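You operate a simulated robot arm through the tools that you are given. There is no shell and no other tool.

The job below is to be done with a simulated robot arm. You get a single attempt, and the scene is never put back.

TASK
The open printer is out of labels: load roll 57.
Fine: old tube into the small bin; shut the cover; press FEED once only; leave the other rolls in the tray.

It is judged by the outcome, as a careful person would: the job done as asked, and still so three seconds after it is handed in. It fails if anything else is knocked over, pushed out of place, dropped, spilled or broken. A push-on lid holds only when it is set on centred and level and pressed home; a screw cap is set on level and turned clockwise until tight.

THE ROBOT
A 6-joint arm with a three-finger gripper, fixed in place. Base frame: the origin is at the foot of the arm, x ahead of it, y to its left, z up. Lengths are in mm, angles in degrees, forces in N, time in s.
Its first joint turns from -166.0 to 166.0 degrees. Payload 4.89 kg.
The tool frame sits at the grasp point between the pads (the TCP): z along the fingers, y along the line on which they close. The tips reach 30 mm beyond it. Largest opening 164 mm; the body of the gripper starts 125 mm behind the TCP.
Orientation is told as [roll, pitch, yaw] about the base's x, y, z axes, in that order, counted from this pose: with the fingers straight down and closing along the base's y, the tool's x points along the base's -x, its y along +y and its z along -z.

THE INTERFACE
- The arm moves only by the tool servo_tool. Its argument "steps" is a list of rows, each an object of numbers (a shift or turn left out is 0, a gripper value left out holds the last): "ax", "ay", "az": the turn, a rotation vector about the tool's x, y, z in degrees; "dx", "dy", "dz": the shift along the tool's x, y, z in mm; "claw": the finger opening in mm, from 0 to 164. In form: [{"ax": .., "ay": .., "az": .., "dx": .., "dy": .., "dz": .., "claw": ..}, ...]. A call has 1 to 20 rows; each row is the pose to reach, as a shift and turn from the pose commanded when the call began, along the tool's axes at that moment. Each row takes 0.2 s and may step no farther than 50 mm and 8.6 degrees from the row before; otherwise, or with a gripper value out of range, the whole call is refused. A pose out of reach is approached as far as the arm can. The call stops where the force on the tool passes 40 N (or 10 N more than at its start, if that is more) or the arm is blocked; 0.2 s more then pass. Each finger travels about 108 mm/s and halts on what it meets, pressing with about 31 N; the grip force reading is that of the motor and also rises with nothing between the fingers. The clock runs only during rows and for 0.2 s after the last one: add rows that repeat a pose to give the fingers time. It gives the time, the measured TCP pose, the force on the tool (base axes), the opening and the grip force at its end, in the units of the frame above (readings bear some noise), with the torque about the TCP (base axes, N m) and any sound that the robot's microphone picked up.
- Cameras (640 x 400 px; columns grow to the right, rows downward): "scene" is fixed at [400.3, -498, 1579.5]; the picture's right is [0.88, -0.47, 0.00], its down [-0.28, -0.52, -0.80] and it looks along [0.38, 0.71, -0.59] (base axes); focal length 361 px, centre (320, 200). "wrist" rides on the gripper at [76, -2, -152] in the tool frame; the picture's right is [0.02, 1.00, 0.00], its down [-0.88, 0.02, -0.47] and it looks along [-0.47, 0.01, 0.88] (tool axes); focal length 247 px, centre (320, 200). There is no depth. A picture from a camera that has moved, and an enlarged one, comes with that camera's place and axes in the base frame and with its lens.
- capture(camera): a new picture of that camera. The clock stands still meanwhile.
- slide_trunk(by): slides the trunk up (or, below 0, down) by that many mm; the arm rides with it, the base frame stays. It gives what a move gives, with no picture.
- enlarge(camera, box): a new picture of the part [left, top, right, bottom] of that camera's present view, enlarged. The clock stands still meanwhile.
- job_done(): hands the job in; it is judged then, once.

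Nothing tells you positions but the pictures and the camera data. Unless the task says otherwise, let go and move clear before handing in.

The tools are called after "Request:" as a command line: name --argument value ..., lists and objects as JSON in quotes. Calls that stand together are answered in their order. servo_tool: Moves the arm, as the interface text tells. Its arguments: {"type":"object","properties":{"steps":{"type":"array","items":{"type":"object","properties":{"ax":{"type":"number"},"ay":{"type":"number"},"az":{"type":"number"},"dx":{"type":"number"},"dy":{"type":"number"},"dz":{"type":"number"},"claw":{"type":"number"}}}}},"required":["steps"]} The other tools are called the same way: slide_trunk (by) slides the trunk up or down; capture (camera) takes a picture; enlarge (camera, box) takes an enlarged picture of a part of a camera's view; job_done () hands the job in.

At the start:

```text
time_s: 0.0
tool_pos: [541.1, 95.2, 1286.3]
tool_rot: [-0.1, 0.0, 0.0]
contact_force: [0.1, 0.1, -0.6]
ft_torque: [0.03, -0.02, -0.01]
opening: 163.9
finger_force: 0.0
trunk travel left (down, up): [-175.0, 215.0]
```

scene: 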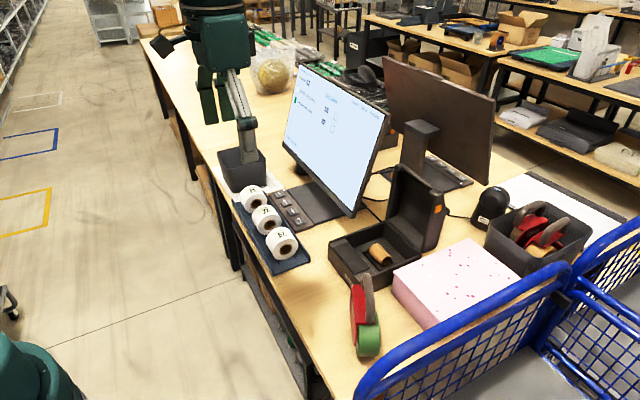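
wrist: 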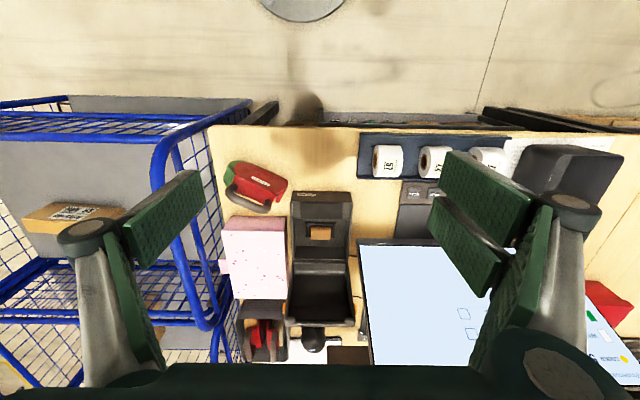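

I see a bench with a printer (open cover, an old brown tube inside), a tray of three rolls at the front edge, a small dark bin beyond the tray, and monitors. I'll enlarge the views before moving anything.

Request:
enlarge --camera "scene" --box '[210, 140, 330, 280]'

Request:
enlarge --camera "scene" --box '[310, 150, 470, 300]'

Request:
enlarge --camera "wrist" --box '[340, 120, 640, 240]'

Request:
enlarge --camera "wrist" --box '[210, 150, 370, 370]'

```text
2.86 times, centred on (270, 210) of scene
camera zoom: at [400.3, -498.0, 1579.5], right [0.88, -0.47, 0.0], down [-0.28, -0.52, -0.8], along [0.38, 0.71, -0.59], focal length 1030 px, centre (463, 171)
```

zoom: 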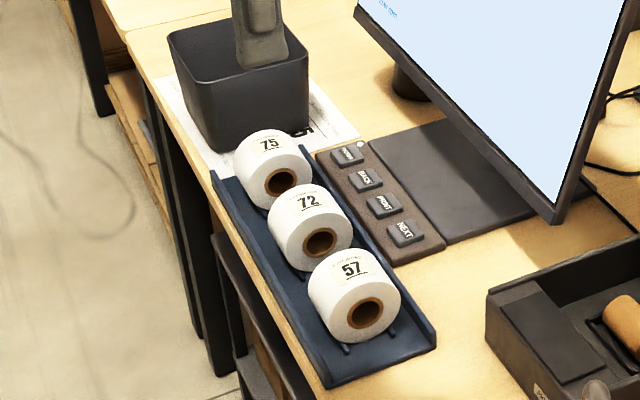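

```text
2.67 times, centred on (390, 225) of scene
camera zoom: at [400.3, -498.0, 1579.5], right [0.88, -0.47, 0.0], down [-0.28, -0.52, -0.8], along [0.38, 0.71, -0.59], focal length 962 px, centre (133, 133)
```

zoom: 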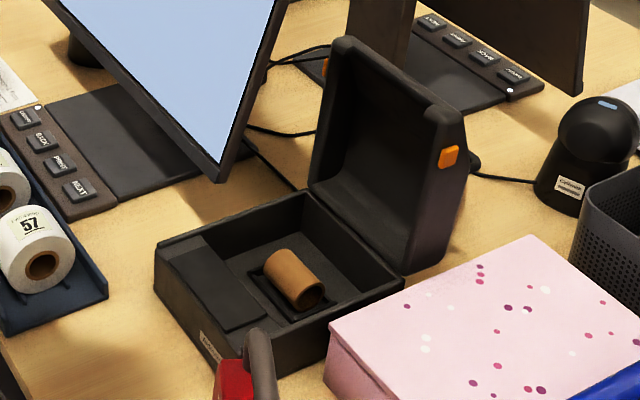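

```text
2.13 times, centred on (490, 180) of wrist
camera zoom: at [464.3, 93.6, 1437.0], right [-0.02, 1.0, 0.0], down [0.88, 0.02, 0.47], along [0.47, 0.01, -0.88], focal length 527 px, centre (-43, 243)
```

zoom: 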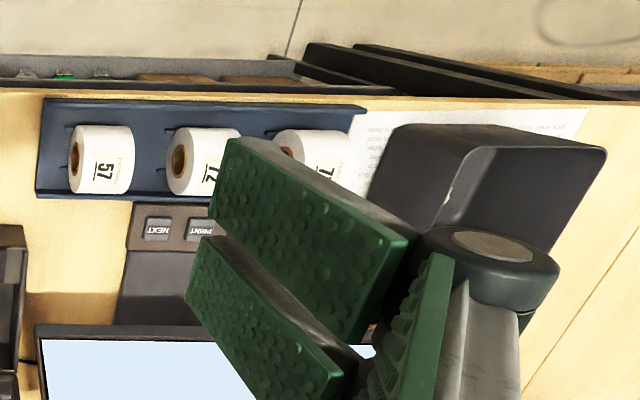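

```text
1.82 times, centred on (290, 260) of wrist
camera zoom: at [464.3, 93.6, 1437.0], right [-0.02, 1.0, 0.0], down [0.88, 0.02, 0.47], along [0.47, 0.01, -0.88], focal length 449 px, centre (374, 91)
```

zoom: 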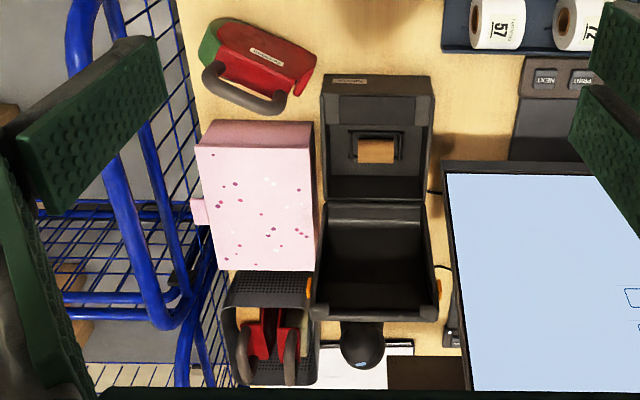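

The roll 57 sits at about (680, 277, 808), the printer bay near (935, 109), and the monitor's near edge at about y≈200. I'll move the wrist camera in for a closer look, staying high and clear.

Request:
servo_tool --steps '[{"dx": -40, "dy": -8, "dz": 10}, {"dx": -80, "dy": -16, "dz": 20}, {"dx": -120, "dy": -24, "dz": 30}, {"dx": -160, "dy": -32, "dz": 40}, {"dx": -200, "dy": -40, "dz": 50}]'

Request:
capture --camera "wrist"

Request:
capture --camera "scene"

```text
time_s: 1.2
tool_pos: [739.6, 55.1, 1233.4]
tool_rot: [0.0, 0.1, 0.0]
contact_force: [-1.2, 0.2, 0.9]
ft_torque: [-0.02, -0.32, -0.01]
opening: 164.0
finger_force: 0.0
trunk travel left (down, up): [-175.0, 215.0]
```

```text
taken
camera wrist: at [663.5, 55.0, 1386.2], right [-0.02, 1.0, 0.0], down [0.88, 0.02, 0.47], along [0.47, 0.01, -0.88], focal length 247 px, centre (320, 200)
```

wrist: 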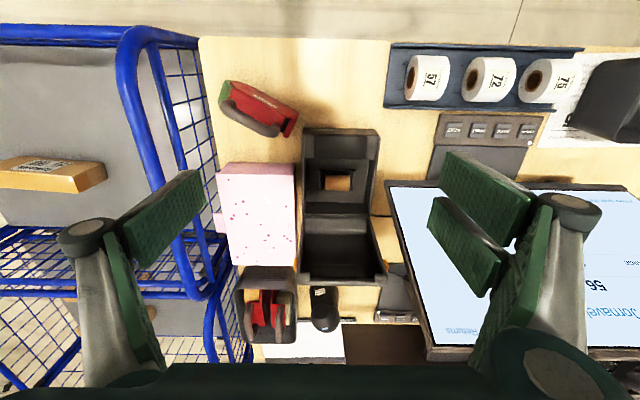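

```text
taken
```

scene: 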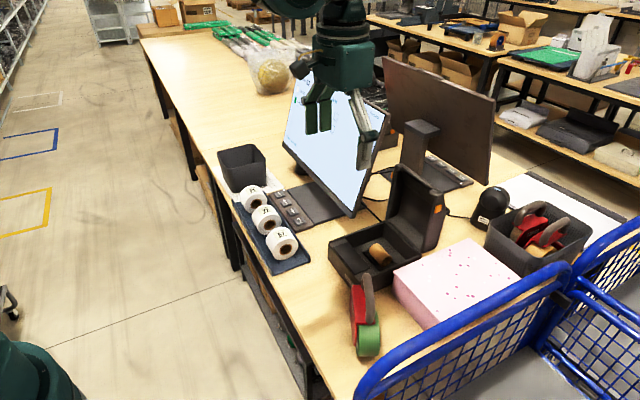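

Request:
enlarge --camera "wrist" --box '[280, 110, 400, 300]'

Request:
enlarge --camera "wrist" --box '[370, 30, 640, 190]'

Request:
enlarge --camera "scene" --box '[320, 230, 400, 300]'

Request:
enlarge --camera "scene" --box '[370, 150, 460, 260]'

Request:
enlarge --camera "scene" --box '[210, 130, 350, 220]'

```text
2.11 times, centred on (340, 205) of wrist
camera zoom: at [663.5, 55.0, 1386.2], right [-0.02, 1.0, 0.0], down [0.88, 0.02, 0.47], along [0.47, 0.01, -0.88], focal length 520 px, centre (278, 190)
```

zoom: 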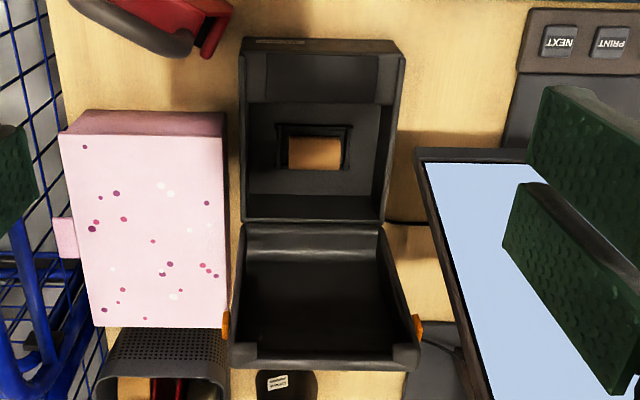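

```text
2.37 times, centred on (505, 110) of wrist
camera zoom: at [663.5, 55.0, 1386.2], right [-0.02, 1.0, 0.0], down [0.88, 0.02, 0.47], along [0.47, 0.01, -0.88], focal length 585 px, centre (-118, 413)
```

zoom: 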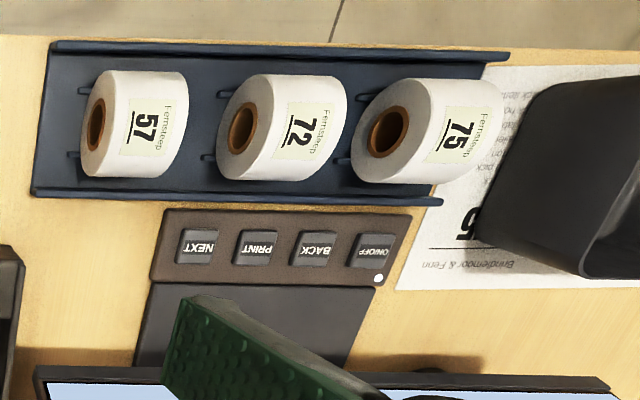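

```text
5.71 times, centred on (360, 265) of scene
camera zoom: at [400.3, -498.0, 1579.5], right [0.88, -0.47, 0.0], down [-0.28, -0.52, -0.8], along [0.38, 0.71, -0.59], focal length 2061 px, centre (91, -171)
```

zoom: 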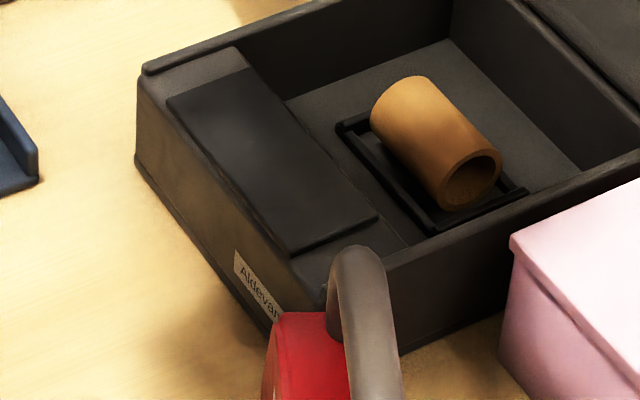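

```text
3.64 times, centred on (415, 205) of scene
camera zoom: at [400.3, -498.0, 1579.5], right [0.88, -0.47, 0.0], down [-0.28, -0.52, -0.8], along [0.38, 0.71, -0.59], focal length 1311 px, centre (-26, 182)
```

zoom: 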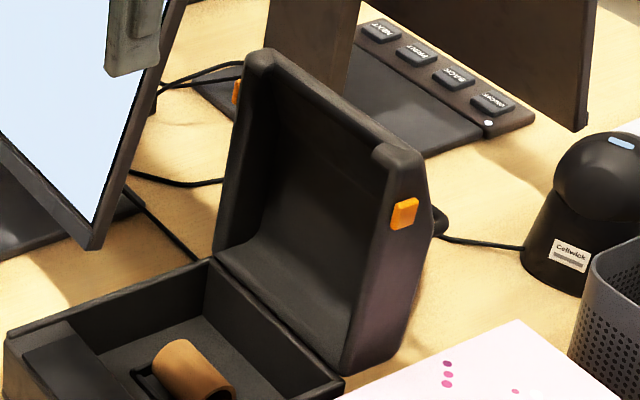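

```text
4.44 times, centred on (280, 175) of scene
camera zoom: at [400.3, -498.0, 1579.5], right [0.88, -0.47, 0.0], down [-0.28, -0.52, -0.8], along [0.38, 0.71, -0.59], focal length 1603 px, centre (498, 311)
```

zoom: 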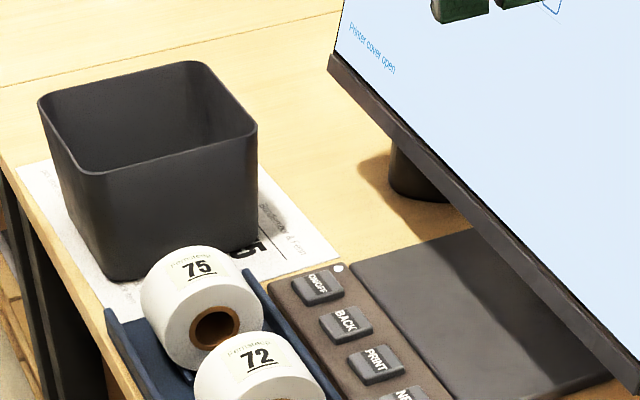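

Request:
enlarge --camera "scene" --box '[280, 60, 400, 220]'

Request:
enlarge --camera "wrist" --box '[380, 170, 640, 370]'

Request:
enlarge --camera "wrist" --box '[290, 120, 390, 220]'

```text
2.50 times, centred on (340, 140) of scene
camera zoom: at [400.3, -498.0, 1579.5], right [0.88, -0.47, 0.0], down [-0.28, -0.52, -0.8], along [0.38, 0.71, -0.59], focal length 902 px, centre (270, 350)
```

zoom: 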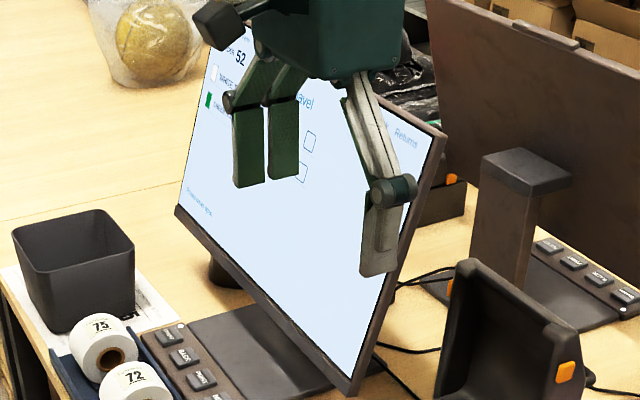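

```text
2.00 times, centred on (510, 270) of wrist
camera zoom: at [663.5, 55.0, 1386.2], right [-0.02, 1.0, 0.0], down [0.88, 0.02, 0.47], along [0.47, 0.01, -0.88], focal length 494 px, centre (-60, 60)
```

zoom: 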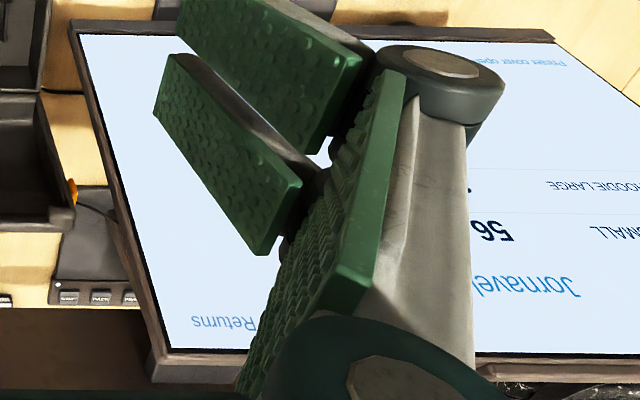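

```text
4.00 times, centred on (340, 170) of wrist
camera zoom: at [663.5, 55.0, 1386.2], right [-0.02, 1.0, 0.0], down [0.88, 0.02, 0.47], along [0.47, 0.01, -0.88], focal length 988 px, centre (240, 320)
```

zoom: 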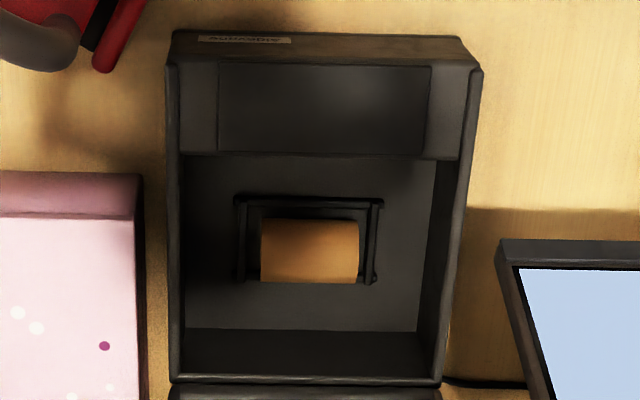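

The old tube lies in a low cradle in the printer bay. The small bin is further left, past the tray, so I'll look at it and the tray from above to fix their positions.

Request:
servo_tool --steps '[{"dx": 40, "dy": 20}, {"dx": 80, "dy": 50}, {"dx": 110, "dy": 85}, {"dx": 130, "dy": 125}, {"dx": 140, "dy": 170}, {"dx": 140, "dy": 215}, {"dx": 140, "dy": 260}, {"dx": 140, "dy": 305}, {"dx": 140, "dy": 350}, {"dx": 140, "dy": 395}]'

Request:
capture --camera "wrist"

Request:
capture --camera "scene"

```text
time_s: 3.4
tool_pos: [601.7, 449.5, 1234.0]
tool_rot: [-0.1, 0.0, 0.0]
contact_force: [0.0, -1.6, 1.0]
ft_torque: [0.22, -0.05, 0.0]
opening: 164.1
finger_force: 0.1
trunk travel left (down, up): [-175.0, 215.0]
```

```text
taken
camera wrist: at [525.0, 449.0, 1385.7], right [-0.02, 1.0, 0.0], down [0.88, 0.02, 0.47], along [0.47, 0.01, -0.88], focal length 247 px, centre (320, 200)
```

wrist: 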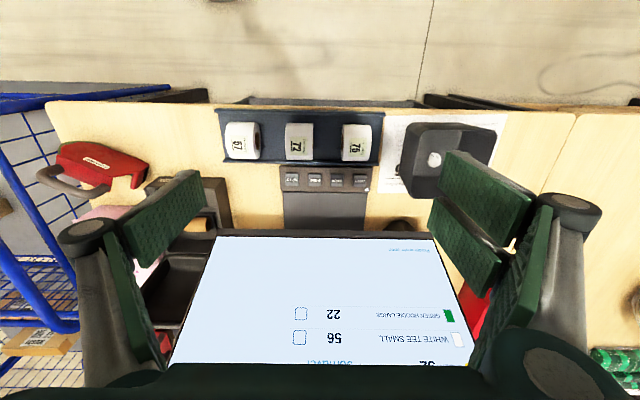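

```text
taken
```

scene: 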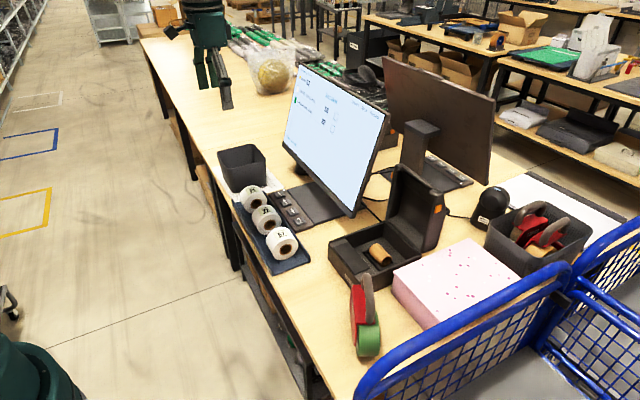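

Request:
enlarge --camera "wrist" --box '[370, 90, 530, 210]'

Request:
enlarge --camera "wrist" --box '[210, 90, 390, 200]'

Request:
enlarge --camera "wrist" --box '[150, 210, 480, 390]'

```text
3.33 times, centred on (450, 150) of wrist
camera zoom: at [525.0, 449.0, 1385.7], right [-0.02, 1.0, 0.0], down [0.88, 0.02, 0.47], along [0.47, 0.01, -0.88], focal length 823 px, centre (-113, 367)
```

zoom: 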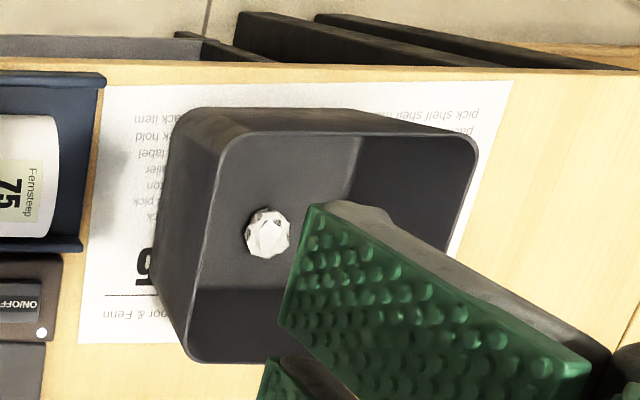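

```text
3.56 times, centred on (300, 145) of wrist
camera zoom: at [525.0, 449.0, 1385.7], right [-0.02, 1.0, 0.0], down [0.88, 0.02, 0.47], along [0.47, 0.01, -0.88], focal length 878 px, centre (391, 396)
```

zoom: 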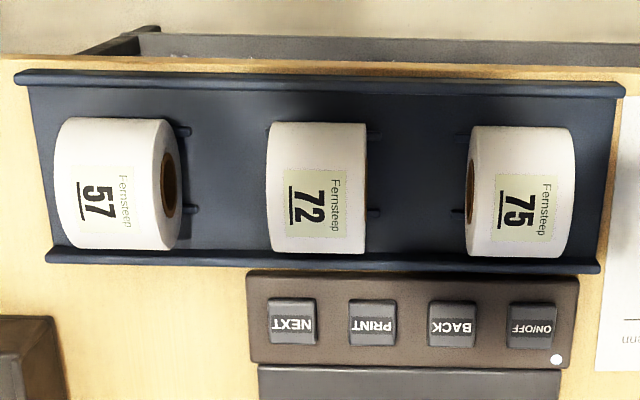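

```text
1.94 times, centred on (315, 300) of wrist
camera zoom: at [525.0, 449.0, 1385.7], right [-0.02, 1.0, 0.0], down [0.88, 0.02, 0.47], along [0.47, 0.01, -0.88], focal length 479 px, centre (330, 6)
```

zoom: 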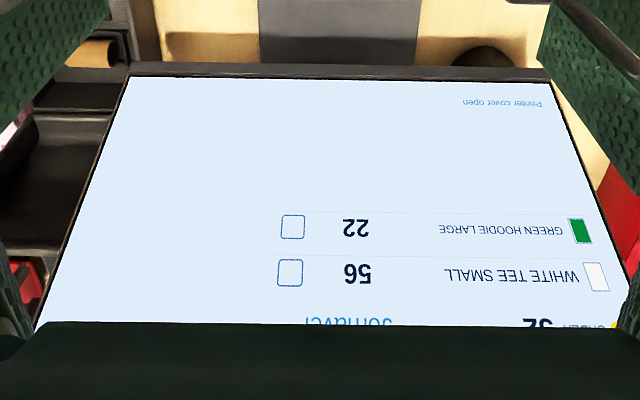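

The bin's rim spans roughly x 630–777, y 651–798, z≈896. Roll 57's centre is about (678, 275, 804) with a radius near 43. Next I'll look closely at the printer with the tool leaned back.

Request:
servo_tool --steps '[{"dy": -45}, {"dy": -90}, {"dy": -135, "ay": -4}, {"dy": -180, "ay": -8}, {"dy": -225, "ay": -12}, {"dy": -265, "dx": -15, "dz": 20, "ay": -16}, {"dy": -300, "dx": -30, "dz": 45, "ay": -20}, {"dy": -330, "dx": -45, "dz": 80, "ay": -24}, {"dy": -340, "dx": -60, "dz": 120, "ay": -28}, {"dy": -340, "dx": -75, "dz": 160, "ay": -30}]'

Request:
capture --camera "wrist"

Request:
capture --camera "scene"

```text
time_s: 5.6
tool_pos: [675.0, 108.7, 1077.5]
tool_rot: [-0.1, -30.1, 0.0]
contact_force: [-1.8, -1.0, -0.2]
ft_torque: [0.05, -0.19, 0.05]
opening: 163.8
finger_force: 0.0
trunk travel left (down, up): [-175.0, 215.0]
```

```text
taken
camera wrist: at [532.9, 107.9, 1170.4], right [-0.02, 1.0, -0.01], down [0.52, 0.02, 0.85], along [0.85, 0.01, -0.52], focal length 247 px, centre (320, 200)
```

wrist: 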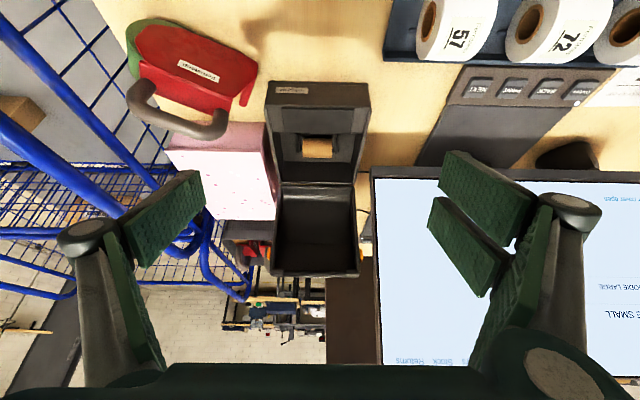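

```text
taken
```

scene: 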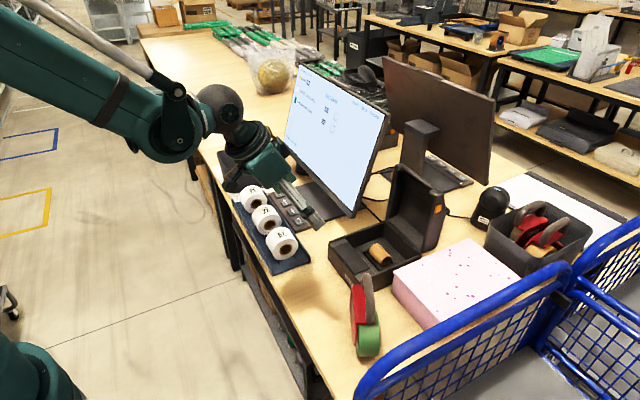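

Request:
enlarge --camera "wrist" --box '[250, 70, 390, 290]'

Request:
enlarge --camera "wrist" --box '[260, 75, 380, 195]'

```text
1.82 times, centred on (320, 180) of wrist
camera zoom: at [532.9, 107.9, 1170.4], right [-0.02, 1.0, -0.01], down [0.52, 0.02, 0.85], along [0.85, 0.01, -0.52], focal length 449 px, centre (320, 236)
```

zoom: 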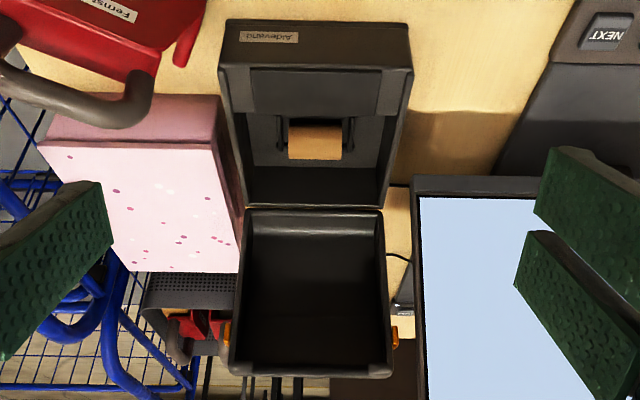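

```text
3.33 times, centred on (320, 135) of wrist
camera zoom: at [532.9, 107.9, 1170.4], right [-0.02, 1.0, -0.01], down [0.52, 0.02, 0.85], along [0.85, 0.01, -0.52], focal length 823 px, centre (320, 417)
```

zoom: 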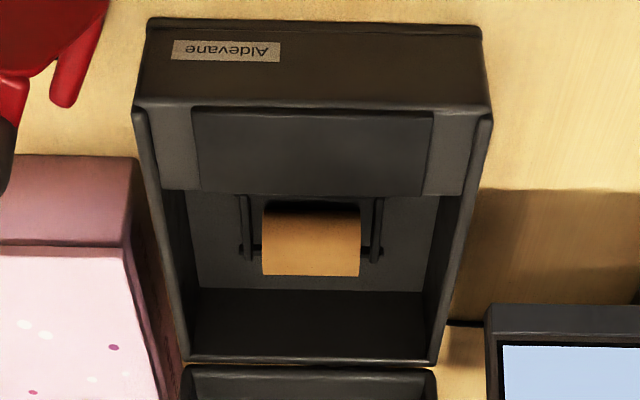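

The tube centre is about (932, 105, 783) and the printer spans y 17–196. I'll bring the camera closer to see the cradle and walls well before reaching in.

Request:
servo_tool --steps '[{"dx": -5, "dy": -1, "dz": 40, "ay": 2.5}, {"dx": -10, "dy": -2, "dz": 80, "ay": 5}, {"dx": -15, "dy": -3, "dz": 120, "ay": 7.5}, {"dx": -20, "dy": -3.7, "dz": 160, "ay": 10}, {"dx": -26, "dy": -3.7, "dz": 200, "ay": 12.5}, {"dx": -31.3, "dy": -3.7, "dz": 235.7, "ay": 15}]'

Request:
capture --camera "wrist"

Request:
capture --camera "scene"

```text
time_s: 7.0
tool_pos: [818.2, 105.2, 886.9]
tool_rot: [-0.1, -14.9, 0.0]
contact_force: [-1.6, 1.1, 1.2]
ft_torque: [0.03, -0.23, 0.02]
opening: 164.1
finger_force: 0.1
trunk travel left (down, up): [-175.0, 215.0]
```

```text
taken
camera wrist: at [705.8, 103.7, 1013.2], right [-0.02, 1.0, -0.01], down [0.73, 0.02, 0.69], along [0.69, 0.01, -0.73], focal length 247 px, centre (320, 200)
```

wrist: 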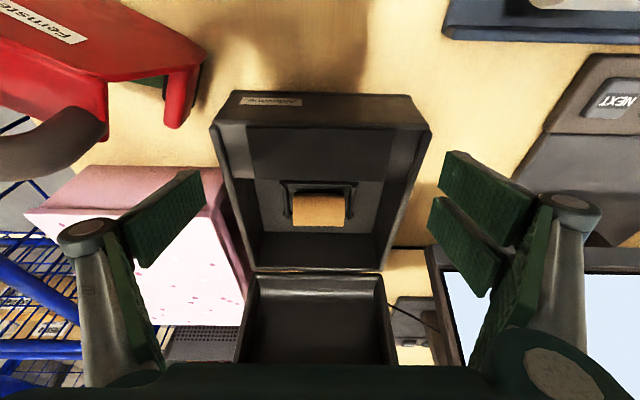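

```text
taken
```

scene: 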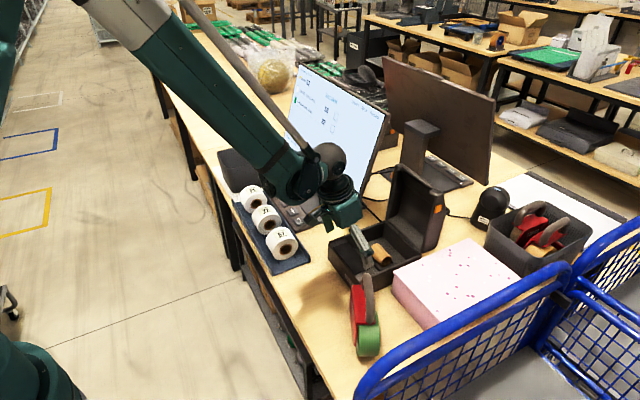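

Request:
enlarge --camera "wrist" --box '[200, 80, 440, 280]'

Request:
enlarge --camera "wrist" --box '[270, 165, 370, 240]'

Request:
enlarge --camera "wrist" --box '[200, 240, 500, 370]'

```text
2.00 times, centred on (320, 180) of wrist
camera zoom: at [705.8, 103.7, 1013.2], right [-0.02, 1.0, -0.01], down [0.73, 0.02, 0.69], along [0.69, 0.01, -0.73], focal length 494 px, centre (320, 240)
```

zoom: 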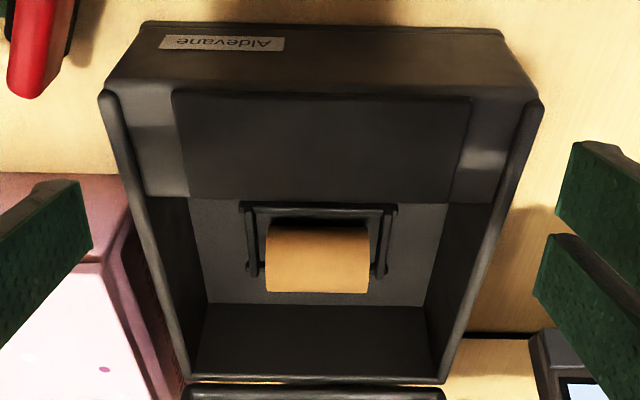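

```text
5.33 times, centred on (320, 202) of wrist
camera zoom: at [705.8, 103.7, 1013.2], right [-0.02, 1.0, -0.01], down [0.73, 0.02, 0.69], along [0.69, 0.01, -0.73], focal length 1317 px, centre (320, 187)
```

zoom: 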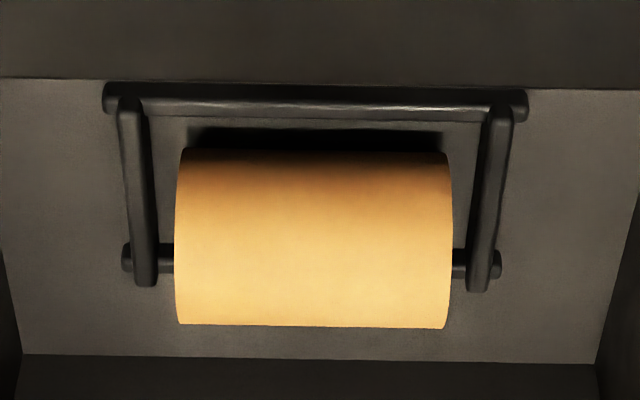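

```text
2.13 times, centred on (350, 305) of wrist
camera zoom: at [705.8, 103.7, 1013.2], right [-0.02, 1.0, -0.01], down [0.73, 0.02, 0.69], along [0.69, 0.01, -0.73], focal length 527 px, centre (256, -24)
```

zoom: 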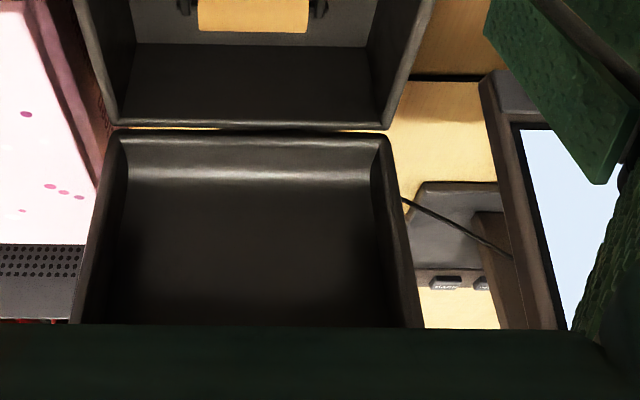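

The cradle is a low rectangular frame, with the tube lying across it and an inner width of about 80 mm in y. I'll grip the tube by its ends with the hand leaned back 30°, which keeps it clear of the monitor and the cover. First I move to a pre-grasp above the bay with the fingers at 90 mm.

Request:
servo_tool --steps '[{"dx": -10, "dz": 0, "ay": -4, "claw": 90}, {"dx": -25, "dz": 5, "ay": -8, "claw": 90}, {"dx": -45, "dz": 15, "ay": -12, "claw": 90}, {"dx": -62, "dz": 30, "ay": -15, "claw": 90}, {"dx": -75, "dz": 44, "ay": -15, "claw": 90}, {"dx": -75, "dz": 44, "ay": -15, "claw": 90}]'

Request:
capture --camera "wrist"

Request:
capture --camera "scene"

```text
time_s: 8.4
tool_pos: [905.7, 105.9, 862.7]
tool_rot: [0.0, -30.0, -0.1]
contact_force: [0.2, 0.1, -0.7]
ft_torque: [-0.03, 0.01, 0.0]
opening: 90.0
finger_force: 0.1
trunk travel left (down, up): [-175.0, 215.0]
```

```text
taken
camera wrist: at [763.4, 105.3, 955.1], right [-0.02, 1.0, -0.01], down [0.53, 0.02, 0.85], along [0.85, 0.01, -0.53], focal length 247 px, centre (320, 200)
```

wrist: 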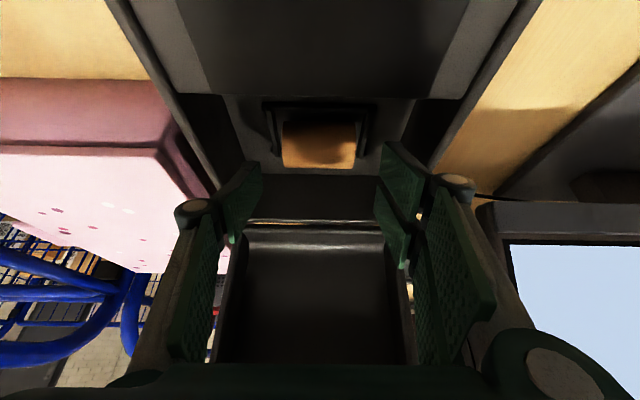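

```text
taken
```

scene: 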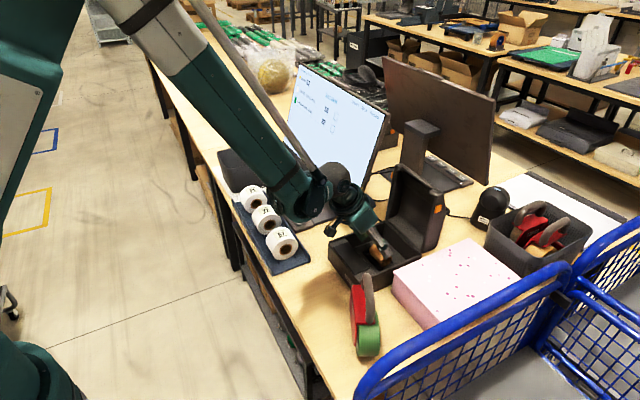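

Request:
servo_tool --steps '[{"dx": 2, "dz": 20}, {"dx": 4, "dz": 38}, {"dx": 5, "dz": 50}, {"dx": 5.3, "dz": 58}, {"dx": 5.3, "dz": 58}]'

Request:
capture --camera "wrist"

Request:
enlarge --camera "scene" --box '[320, 180, 420, 290]'

```text
time_s: 9.6
tool_pos: [927.5, 104.9, 811.4]
tool_rot: [0.0, -30.1, 0.0]
contact_force: [-6.4, 2.3, 24.4]
ft_torque: [0.33, 0.51, -0.14]
opening: 91.9
finger_force: 45.4
trunk travel left (down, up): [-175.0, 215.0]
```

```text
taken
camera wrist: at [785.3, 103.8, 904.1], right [-0.02, 1.0, -0.01], down [0.53, 0.02, 0.85], along [0.85, 0.01, -0.53], focal length 247 px, centre (320, 200)
```

wrist: 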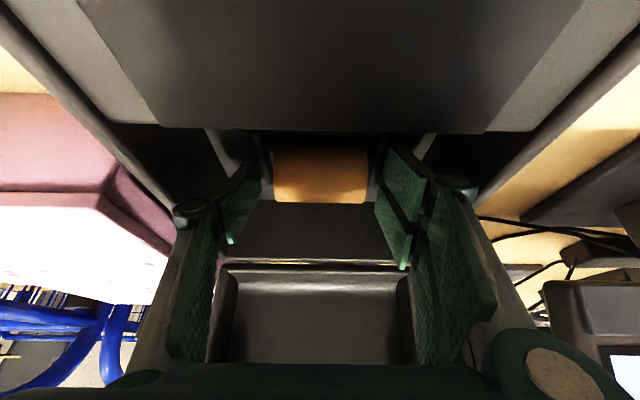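

```text
3.64 times, centred on (370, 235) of scene
camera zoom: at [400.3, -498.0, 1579.5], right [0.88, -0.47, 0.0], down [-0.28, -0.52, -0.8], along [0.38, 0.71, -0.59], focal length 1311 px, centre (138, 73)
```

zoom: 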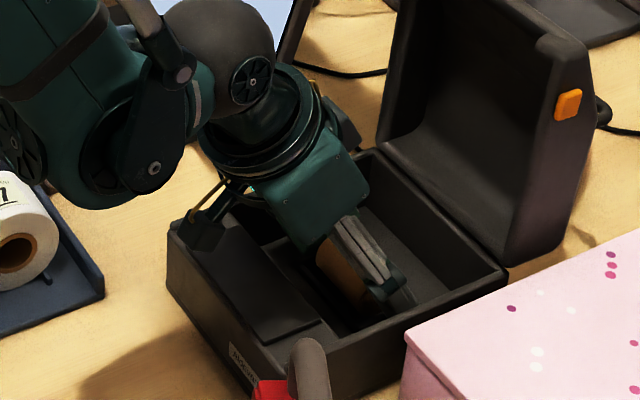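

The finger tips touched the cradle's side bars at z≈779, so those bars are taller than I thought. I'll back off about 7 mm and grip the tube's upper half.

Request:
servo_tool --steps '[{"dz": -4, "claw": 90}, {"dz": -8, "claw": 90}, {"dz": -8, "claw": 90}]'

Request:
enlarge --camera "wrist" --box '[200, 120, 460, 280]'

```text
time_s: 10.2
tool_pos: [927.4, 105.1, 811.4]
tool_rot: [0.1, -29.9, 0.0]
contact_force: [11.1, -2.5, -38.0]
ft_torque: [0.07, -0.85, 0.73]
opening: 91.9
finger_force: 45.1
trunk travel left (down, up): [-175.0, 215.0]
stopped in row 2: the force on the tool passed its limit at 50 N (the readings are from after the stop); the commanded pose is now the measured one
```

```text
2.46 times, centred on (330, 200) of wrist
camera zoom: at [785.9, 104.0, 904.7], right [-0.02, 1.0, -0.01], down [0.53, 0.02, 0.85], along [0.85, 0.01, -0.53], focal length 608 px, centre (295, 200)
```

zoom: 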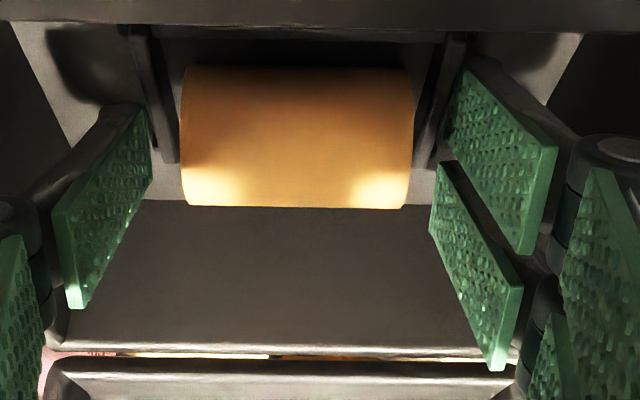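

The fingers slid down outside the cradle's side bars and are pinching them (the spacing there is about 92 mm). I'll open wider without moving, then rise.

Request:
servo_tool --steps '[{"claw": 98}, {"claw": 104}, {"claw": 104}, {"claw": 104}]'

Request:
enlarge --camera "wrist" --box '[200, 120, 460, 280]'

```text
time_s: 11.2
tool_pos: [925.6, 104.4, 814.7]
tool_rot: [0.0, -30.0, 0.1]
contact_force: [-0.9, 0.6, 0.0]
ft_torque: [-0.01, -0.01, 0.01]
opening: 103.8
finger_force: 0.1
trunk travel left (down, up): [-175.0, 215.0]
```

```text
2.46 times, centred on (330, 200) of wrist
camera zoom: at [784.2, 104.1, 907.2], right [-0.02, 1.0, -0.01], down [0.53, 0.02, 0.85], along [0.85, 0.01, -0.53], focal length 608 px, centre (295, 200)
```

zoom: 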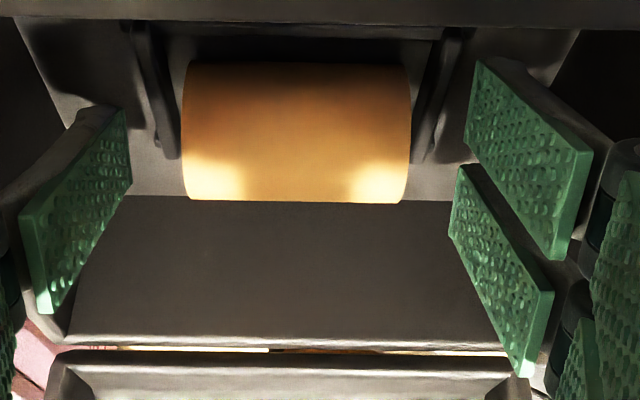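

Free now. The +y finger carries two pads and the −y finger one, so the tips reach lower when tilted than I assumed. I'll raise slightly, keep the tips above the bars, and close on the tube.

Request:
servo_tool --steps '[{"dy": 1, "dz": -3, "claw": 104}, {"dy": 1, "dz": -3, "claw": 90}, {"dy": 1, "dz": -3, "claw": 75}, {"dy": 1, "dz": -3, "claw": 60}, {"dy": 1, "dz": -3, "claw": 50}, {"dy": 1, "dz": -3, "claw": 50}, {"dy": 1, "dz": -3, "claw": 50}]'

Request:
enlarge --camera "wrist" --box '[200, 120, 460, 280]'

```text
time_s: 12.1
tool_pos: [923.4, 113.6, 819.2]
tool_rot: [0.6, -29.9, -0.1]
contact_force: [-3.7, 30.3, 13.9]
ft_torque: [1.73, 0.52, -0.11]
opening: 73.6
finger_force: 17.1
trunk travel left (down, up): [-175.0, 215.0]
stopped in row 4: the force on the tool passed its limit at 45 N (the readings are from after the stop); the commanded pose is now the measured one
```

```text
2.46 times, centred on (330, 200) of wrist
camera zoom: at [781.7, 111.3, 910.9], right [-0.02, 1.0, 0.0], down [0.53, 0.01, 0.85], along [0.85, 0.02, -0.53], focal length 608 px, centre (295, 200)
```

zoom: 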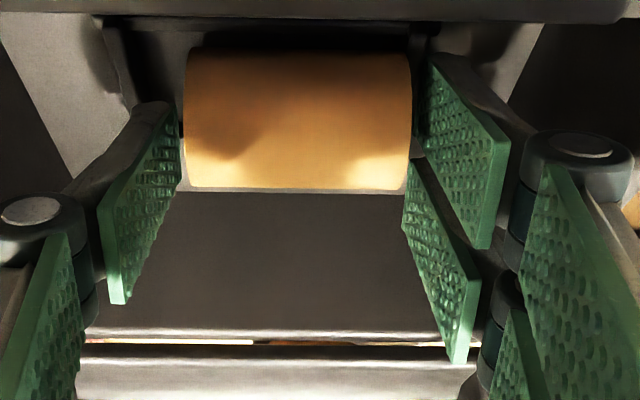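

The two-pad finger's lower corner is hitting the outside of the right side plate, so the plates rise to about z≈780. I'll open, lift clear, and reduce the tilt so the tips stay level above the plates.

Request:
servo_tool --steps '[{"claw": 90}, {"claw": 98}, {"claw": 98}, {"dx": 4, "dz": -8, "dy": -4, "claw": 98}, {"dx": 10, "dz": -18, "dy": -8, "claw": 98}, {"dx": 10, "dz": -18, "dy": -8, "claw": 98}]'

Request:
capture --camera "wrist"

Request:
enlarge --camera "wrist" --box '[200, 80, 460, 240]'

Request:
enlarge --camera "scene" --box '[310, 150, 410, 280]'

```text
time_s: 13.5
tool_pos: [905.2, 101.1, 827.6]
tool_rot: [0.2, -30.0, 0.0]
contact_force: [0.4, -0.4, -1.1]
ft_torque: [0.0, 0.01, -0.03]
opening: 98.2
finger_force: 0.2
trunk travel left (down, up): [-175.0, 215.0]
```

```text
taken
camera wrist: at [763.7, 100.0, 920.4], right [-0.02, 1.0, -0.01], down [0.53, 0.02, 0.85], along [0.85, 0.01, -0.53], focal length 247 px, centre (320, 200)
```

wrist: 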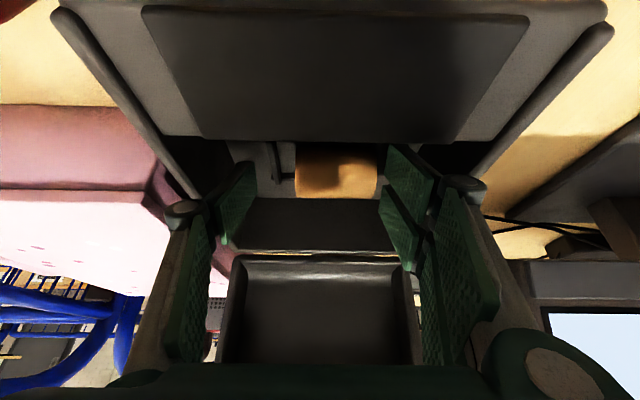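

```text
2.46 times, centred on (330, 160) of wrist
camera zoom: at [763.7, 100.0, 920.4], right [-0.02, 1.0, -0.01], down [0.53, 0.02, 0.85], along [0.85, 0.01, -0.53], focal length 608 px, centre (295, 298)
```

zoom: 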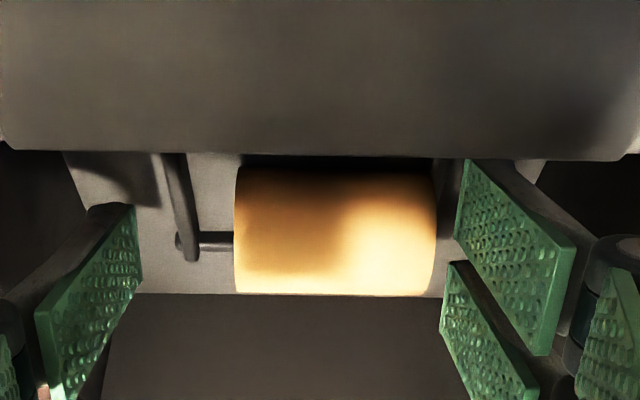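

```text
3.08 times, centred on (360, 215) of scene
camera zoom: at [400.3, -498.0, 1579.5], right [0.88, -0.47, 0.0], down [-0.28, -0.52, -0.8], along [0.38, 0.71, -0.59], focal length 1110 px, centre (197, 154)
```

zoom: 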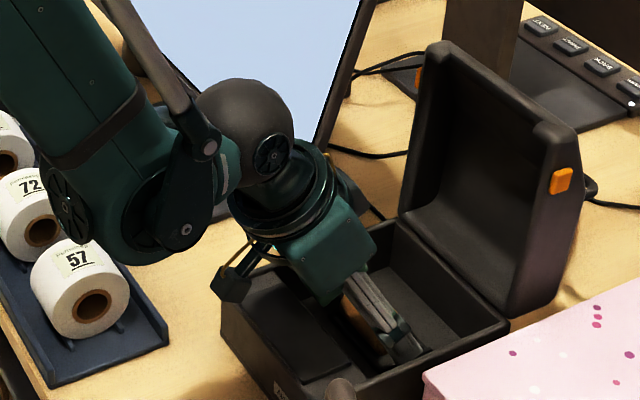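

The tube has shifted a few mm toward +y but still lies in the cradle. I'll level the hand to about 12° lean above the bay and look again.

Request:
servo_tool --steps '[{"dx": -8, "dz": -8, "dy": 1, "ay": 0, "claw": 92}, {"dx": -16, "dz": -14, "dy": 2, "ay": 6, "claw": 92}, {"dx": -19.7, "dz": -14.5, "dy": 3, "ay": 12, "claw": 92}, {"dx": -19.7, "dz": -14.5, "dy": 3, "ay": 18, "claw": 92}, {"dx": -19.7, "dz": -14.5, "dy": 3, "ay": 18, "claw": 92}]'

Request:
capture --camera "wrist"

Request:
enlarge --camera "wrist" --box '[200, 100, 460, 260]'

Request:
enlarge --camera "scene" --box '[310, 150, 410, 280]'

```text
time_s: 14.7
tool_pos: [916.2, 104.8, 849.4]
tool_rot: [0.2, -11.8, 0.1]
contact_force: [0.0, -0.4, 0.0]
ft_torque: [0.0, 0.01, -0.01]
opening: 92.0
finger_force: 0.0
trunk travel left (down, up): [-175.0, 215.0]
```

```text
taken
camera wrist: at [810.5, 102.7, 983.0], right [-0.02, 1.0, 0.0], down [0.76, 0.02, 0.64], along [0.64, 0.01, -0.76], focal length 247 px, centre (320, 200)
```

wrist: 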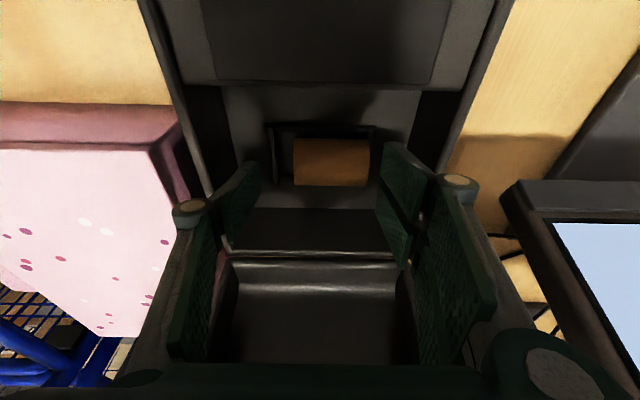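

```text
2.46 times, centred on (330, 180) of wrist
camera zoom: at [810.5, 102.7, 983.0], right [-0.02, 1.0, 0.0], down [0.76, 0.02, 0.64], along [0.64, 0.01, -0.76], focal length 608 px, centre (295, 249)
```

zoom: 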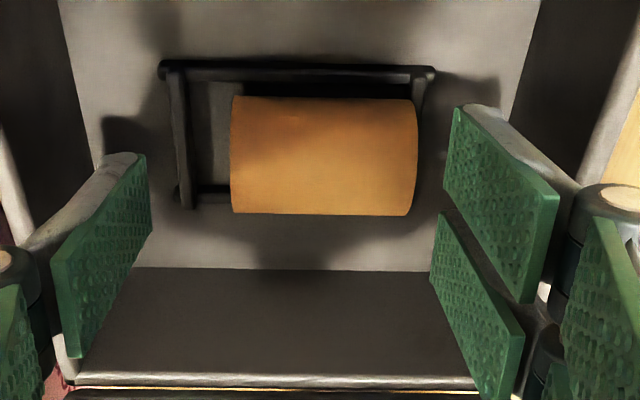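

```text
3.08 times, centred on (360, 215) of scene
camera zoom: at [400.3, -498.0, 1579.5], right [0.88, -0.47, 0.0], down [-0.28, -0.52, -0.8], along [0.38, 0.71, -0.59], focal length 1110 px, centre (197, 154)
```

zoom: 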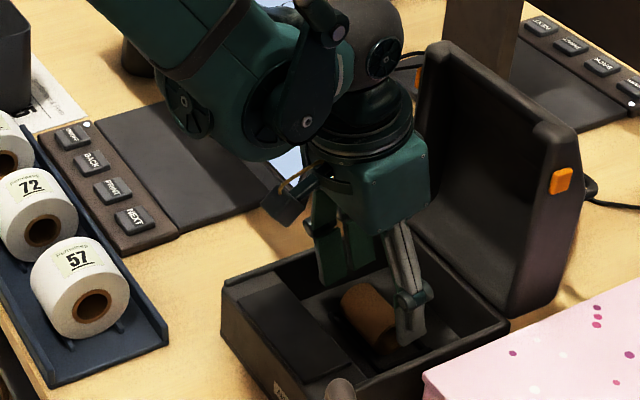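

Clear view now: the cradle's rails sit around x 901 and 954, and the tube's centre is about (930, 115, 786). I'll lower to z≈820 with the tips above the bars and close on the tube ends.

Request:
servo_tool --steps '[{"dx": -4, "dy": 2, "dz": 10, "claw": 92}, {"dx": -4, "dy": 2, "dz": 20, "claw": 92}, {"dx": -2.6, "dy": 2, "dz": 29, "claw": 92}, {"dx": -2.6, "dy": 2, "dz": 29, "claw": 92}]'

Request:
enlarge --camera "wrist" --box '[200, 100, 460, 260]'

```text
time_s: 15.7
tool_pos: [925.1, 106.7, 821.4]
tool_rot: [0.3, -12.0, 0.1]
contact_force: [-0.8, -0.3, 0.0]
ft_torque: [0.02, -0.01, 0.01]
opening: 92.1
finger_force: 0.0
trunk travel left (down, up): [-175.0, 215.0]
```

```text
2.46 times, centred on (330, 180) of wrist
camera zoom: at [818.9, 104.6, 954.6], right [-0.02, 1.0, 0.0], down [0.76, 0.02, 0.65], along [0.65, 0.01, -0.76], focal length 608 px, centre (295, 249)
```

zoom: 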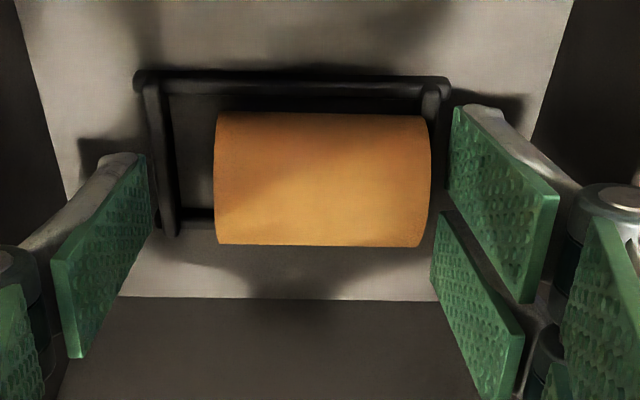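

Request:
servo_tool --steps '[{"claw": 86}, {"claw": 80}, {"claw": 75}, {"claw": 70}, {"claw": 65}, {"claw": 60}, {"claw": 55}, {"claw": 55}]'

Request:
enlarge --camera "wrist" --box '[200, 100, 460, 260]'

```text
time_s: 17.5
tool_pos: [924.9, 106.7, 822.5]
tool_rot: [0.3, -12.0, 0.0]
contact_force: [0.1, 0.1, 1.0]
ft_torque: [0.01, 0.03, 0.02]
opening: 60.6
finger_force: 31.4
trunk travel left (down, up): [-175.0, 215.0]
```

```text
2.46 times, centred on (330, 180) of wrist
camera zoom: at [818.9, 104.6, 954.8], right [-0.02, 1.0, 0.0], down [0.76, 0.02, 0.65], along [0.65, 0.01, -0.76], focal length 608 px, centre (295, 249)
```

zoom: 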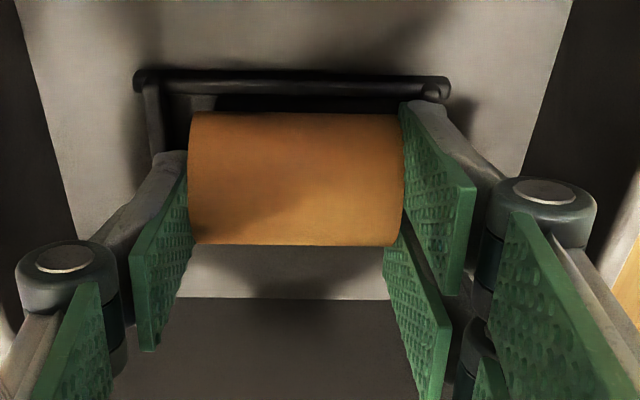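

The tube is gripped (opening 60.6 mm, 31 N). Lifting it straight up out of the bay, then back toward the robot.

Request:
servo_tool --steps '[{"dx": -3, "dz": -15}, {"dx": -7, "dz": -33}, {"dx": -12, "dz": -56}, {"dx": -8, "dz": -85}, {"dx": 5, "dz": -110}, {"dx": 30, "dz": -130}, {"dx": 30, "dz": -130}]'

Request:
capture --camera "wrist"

Request:
capture --camera "scene"

```text
time_s: 19.1
tool_pos: [868.6, 106.7, 942.9]
tool_rot: [0.4, -12.0, 0.1]
contact_force: [0.3, 0.1, 0.5]
ft_torque: [0.02, -0.06, -0.02]
opening: 60.5
finger_force: 30.7
trunk travel left (down, up): [-175.0, 215.0]
```

```text
taken
camera wrist: at [761.8, 104.6, 1076.9], right [-0.02, 1.0, 0.0], down [0.76, 0.02, 0.65], along [0.65, 0.01, -0.76], focal length 247 px, centre (320, 200)
```

wrist: 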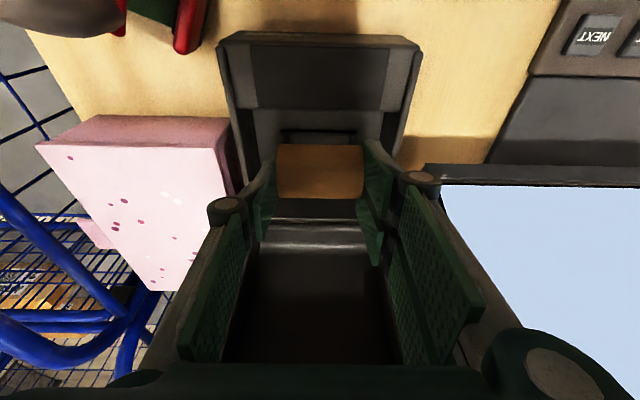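

```text
taken
```

scene: 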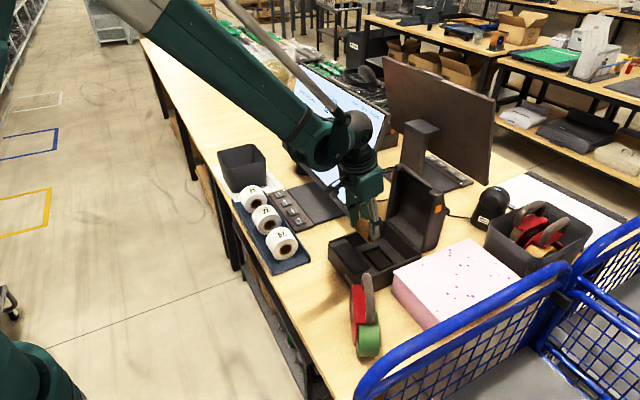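

The tube is out and held firmly. Now I back away from the printer, level the hand, and swing toward the bin at a safe height.

Request:
servo_tool --steps '[{"dx": 25, "dz": -30, "ay": 2}, {"dx": 55, "dz": -58, "ay": 4}, {"dx": 85, "dz": -85, "ay": 7}, {"dx": 115, "dz": -110, "ay": 9}, {"dx": 142, "dz": -130, "ay": 11}, {"dx": 162, "dz": -144, "ay": 12}, {"dx": 162, "dz": -144, "ay": 12}]'

```text
time_s: 20.7
tool_pos: [679.3, 103.4, 1049.7]
tool_rot: [0.2, -0.1, 0.0]
contact_force: [-2.0, 0.3, 0.2]
ft_torque: [0.03, -0.07, 0.04]
opening: 60.5
finger_force: 31.2
trunk travel left (down, up): [-175.0, 215.0]
```

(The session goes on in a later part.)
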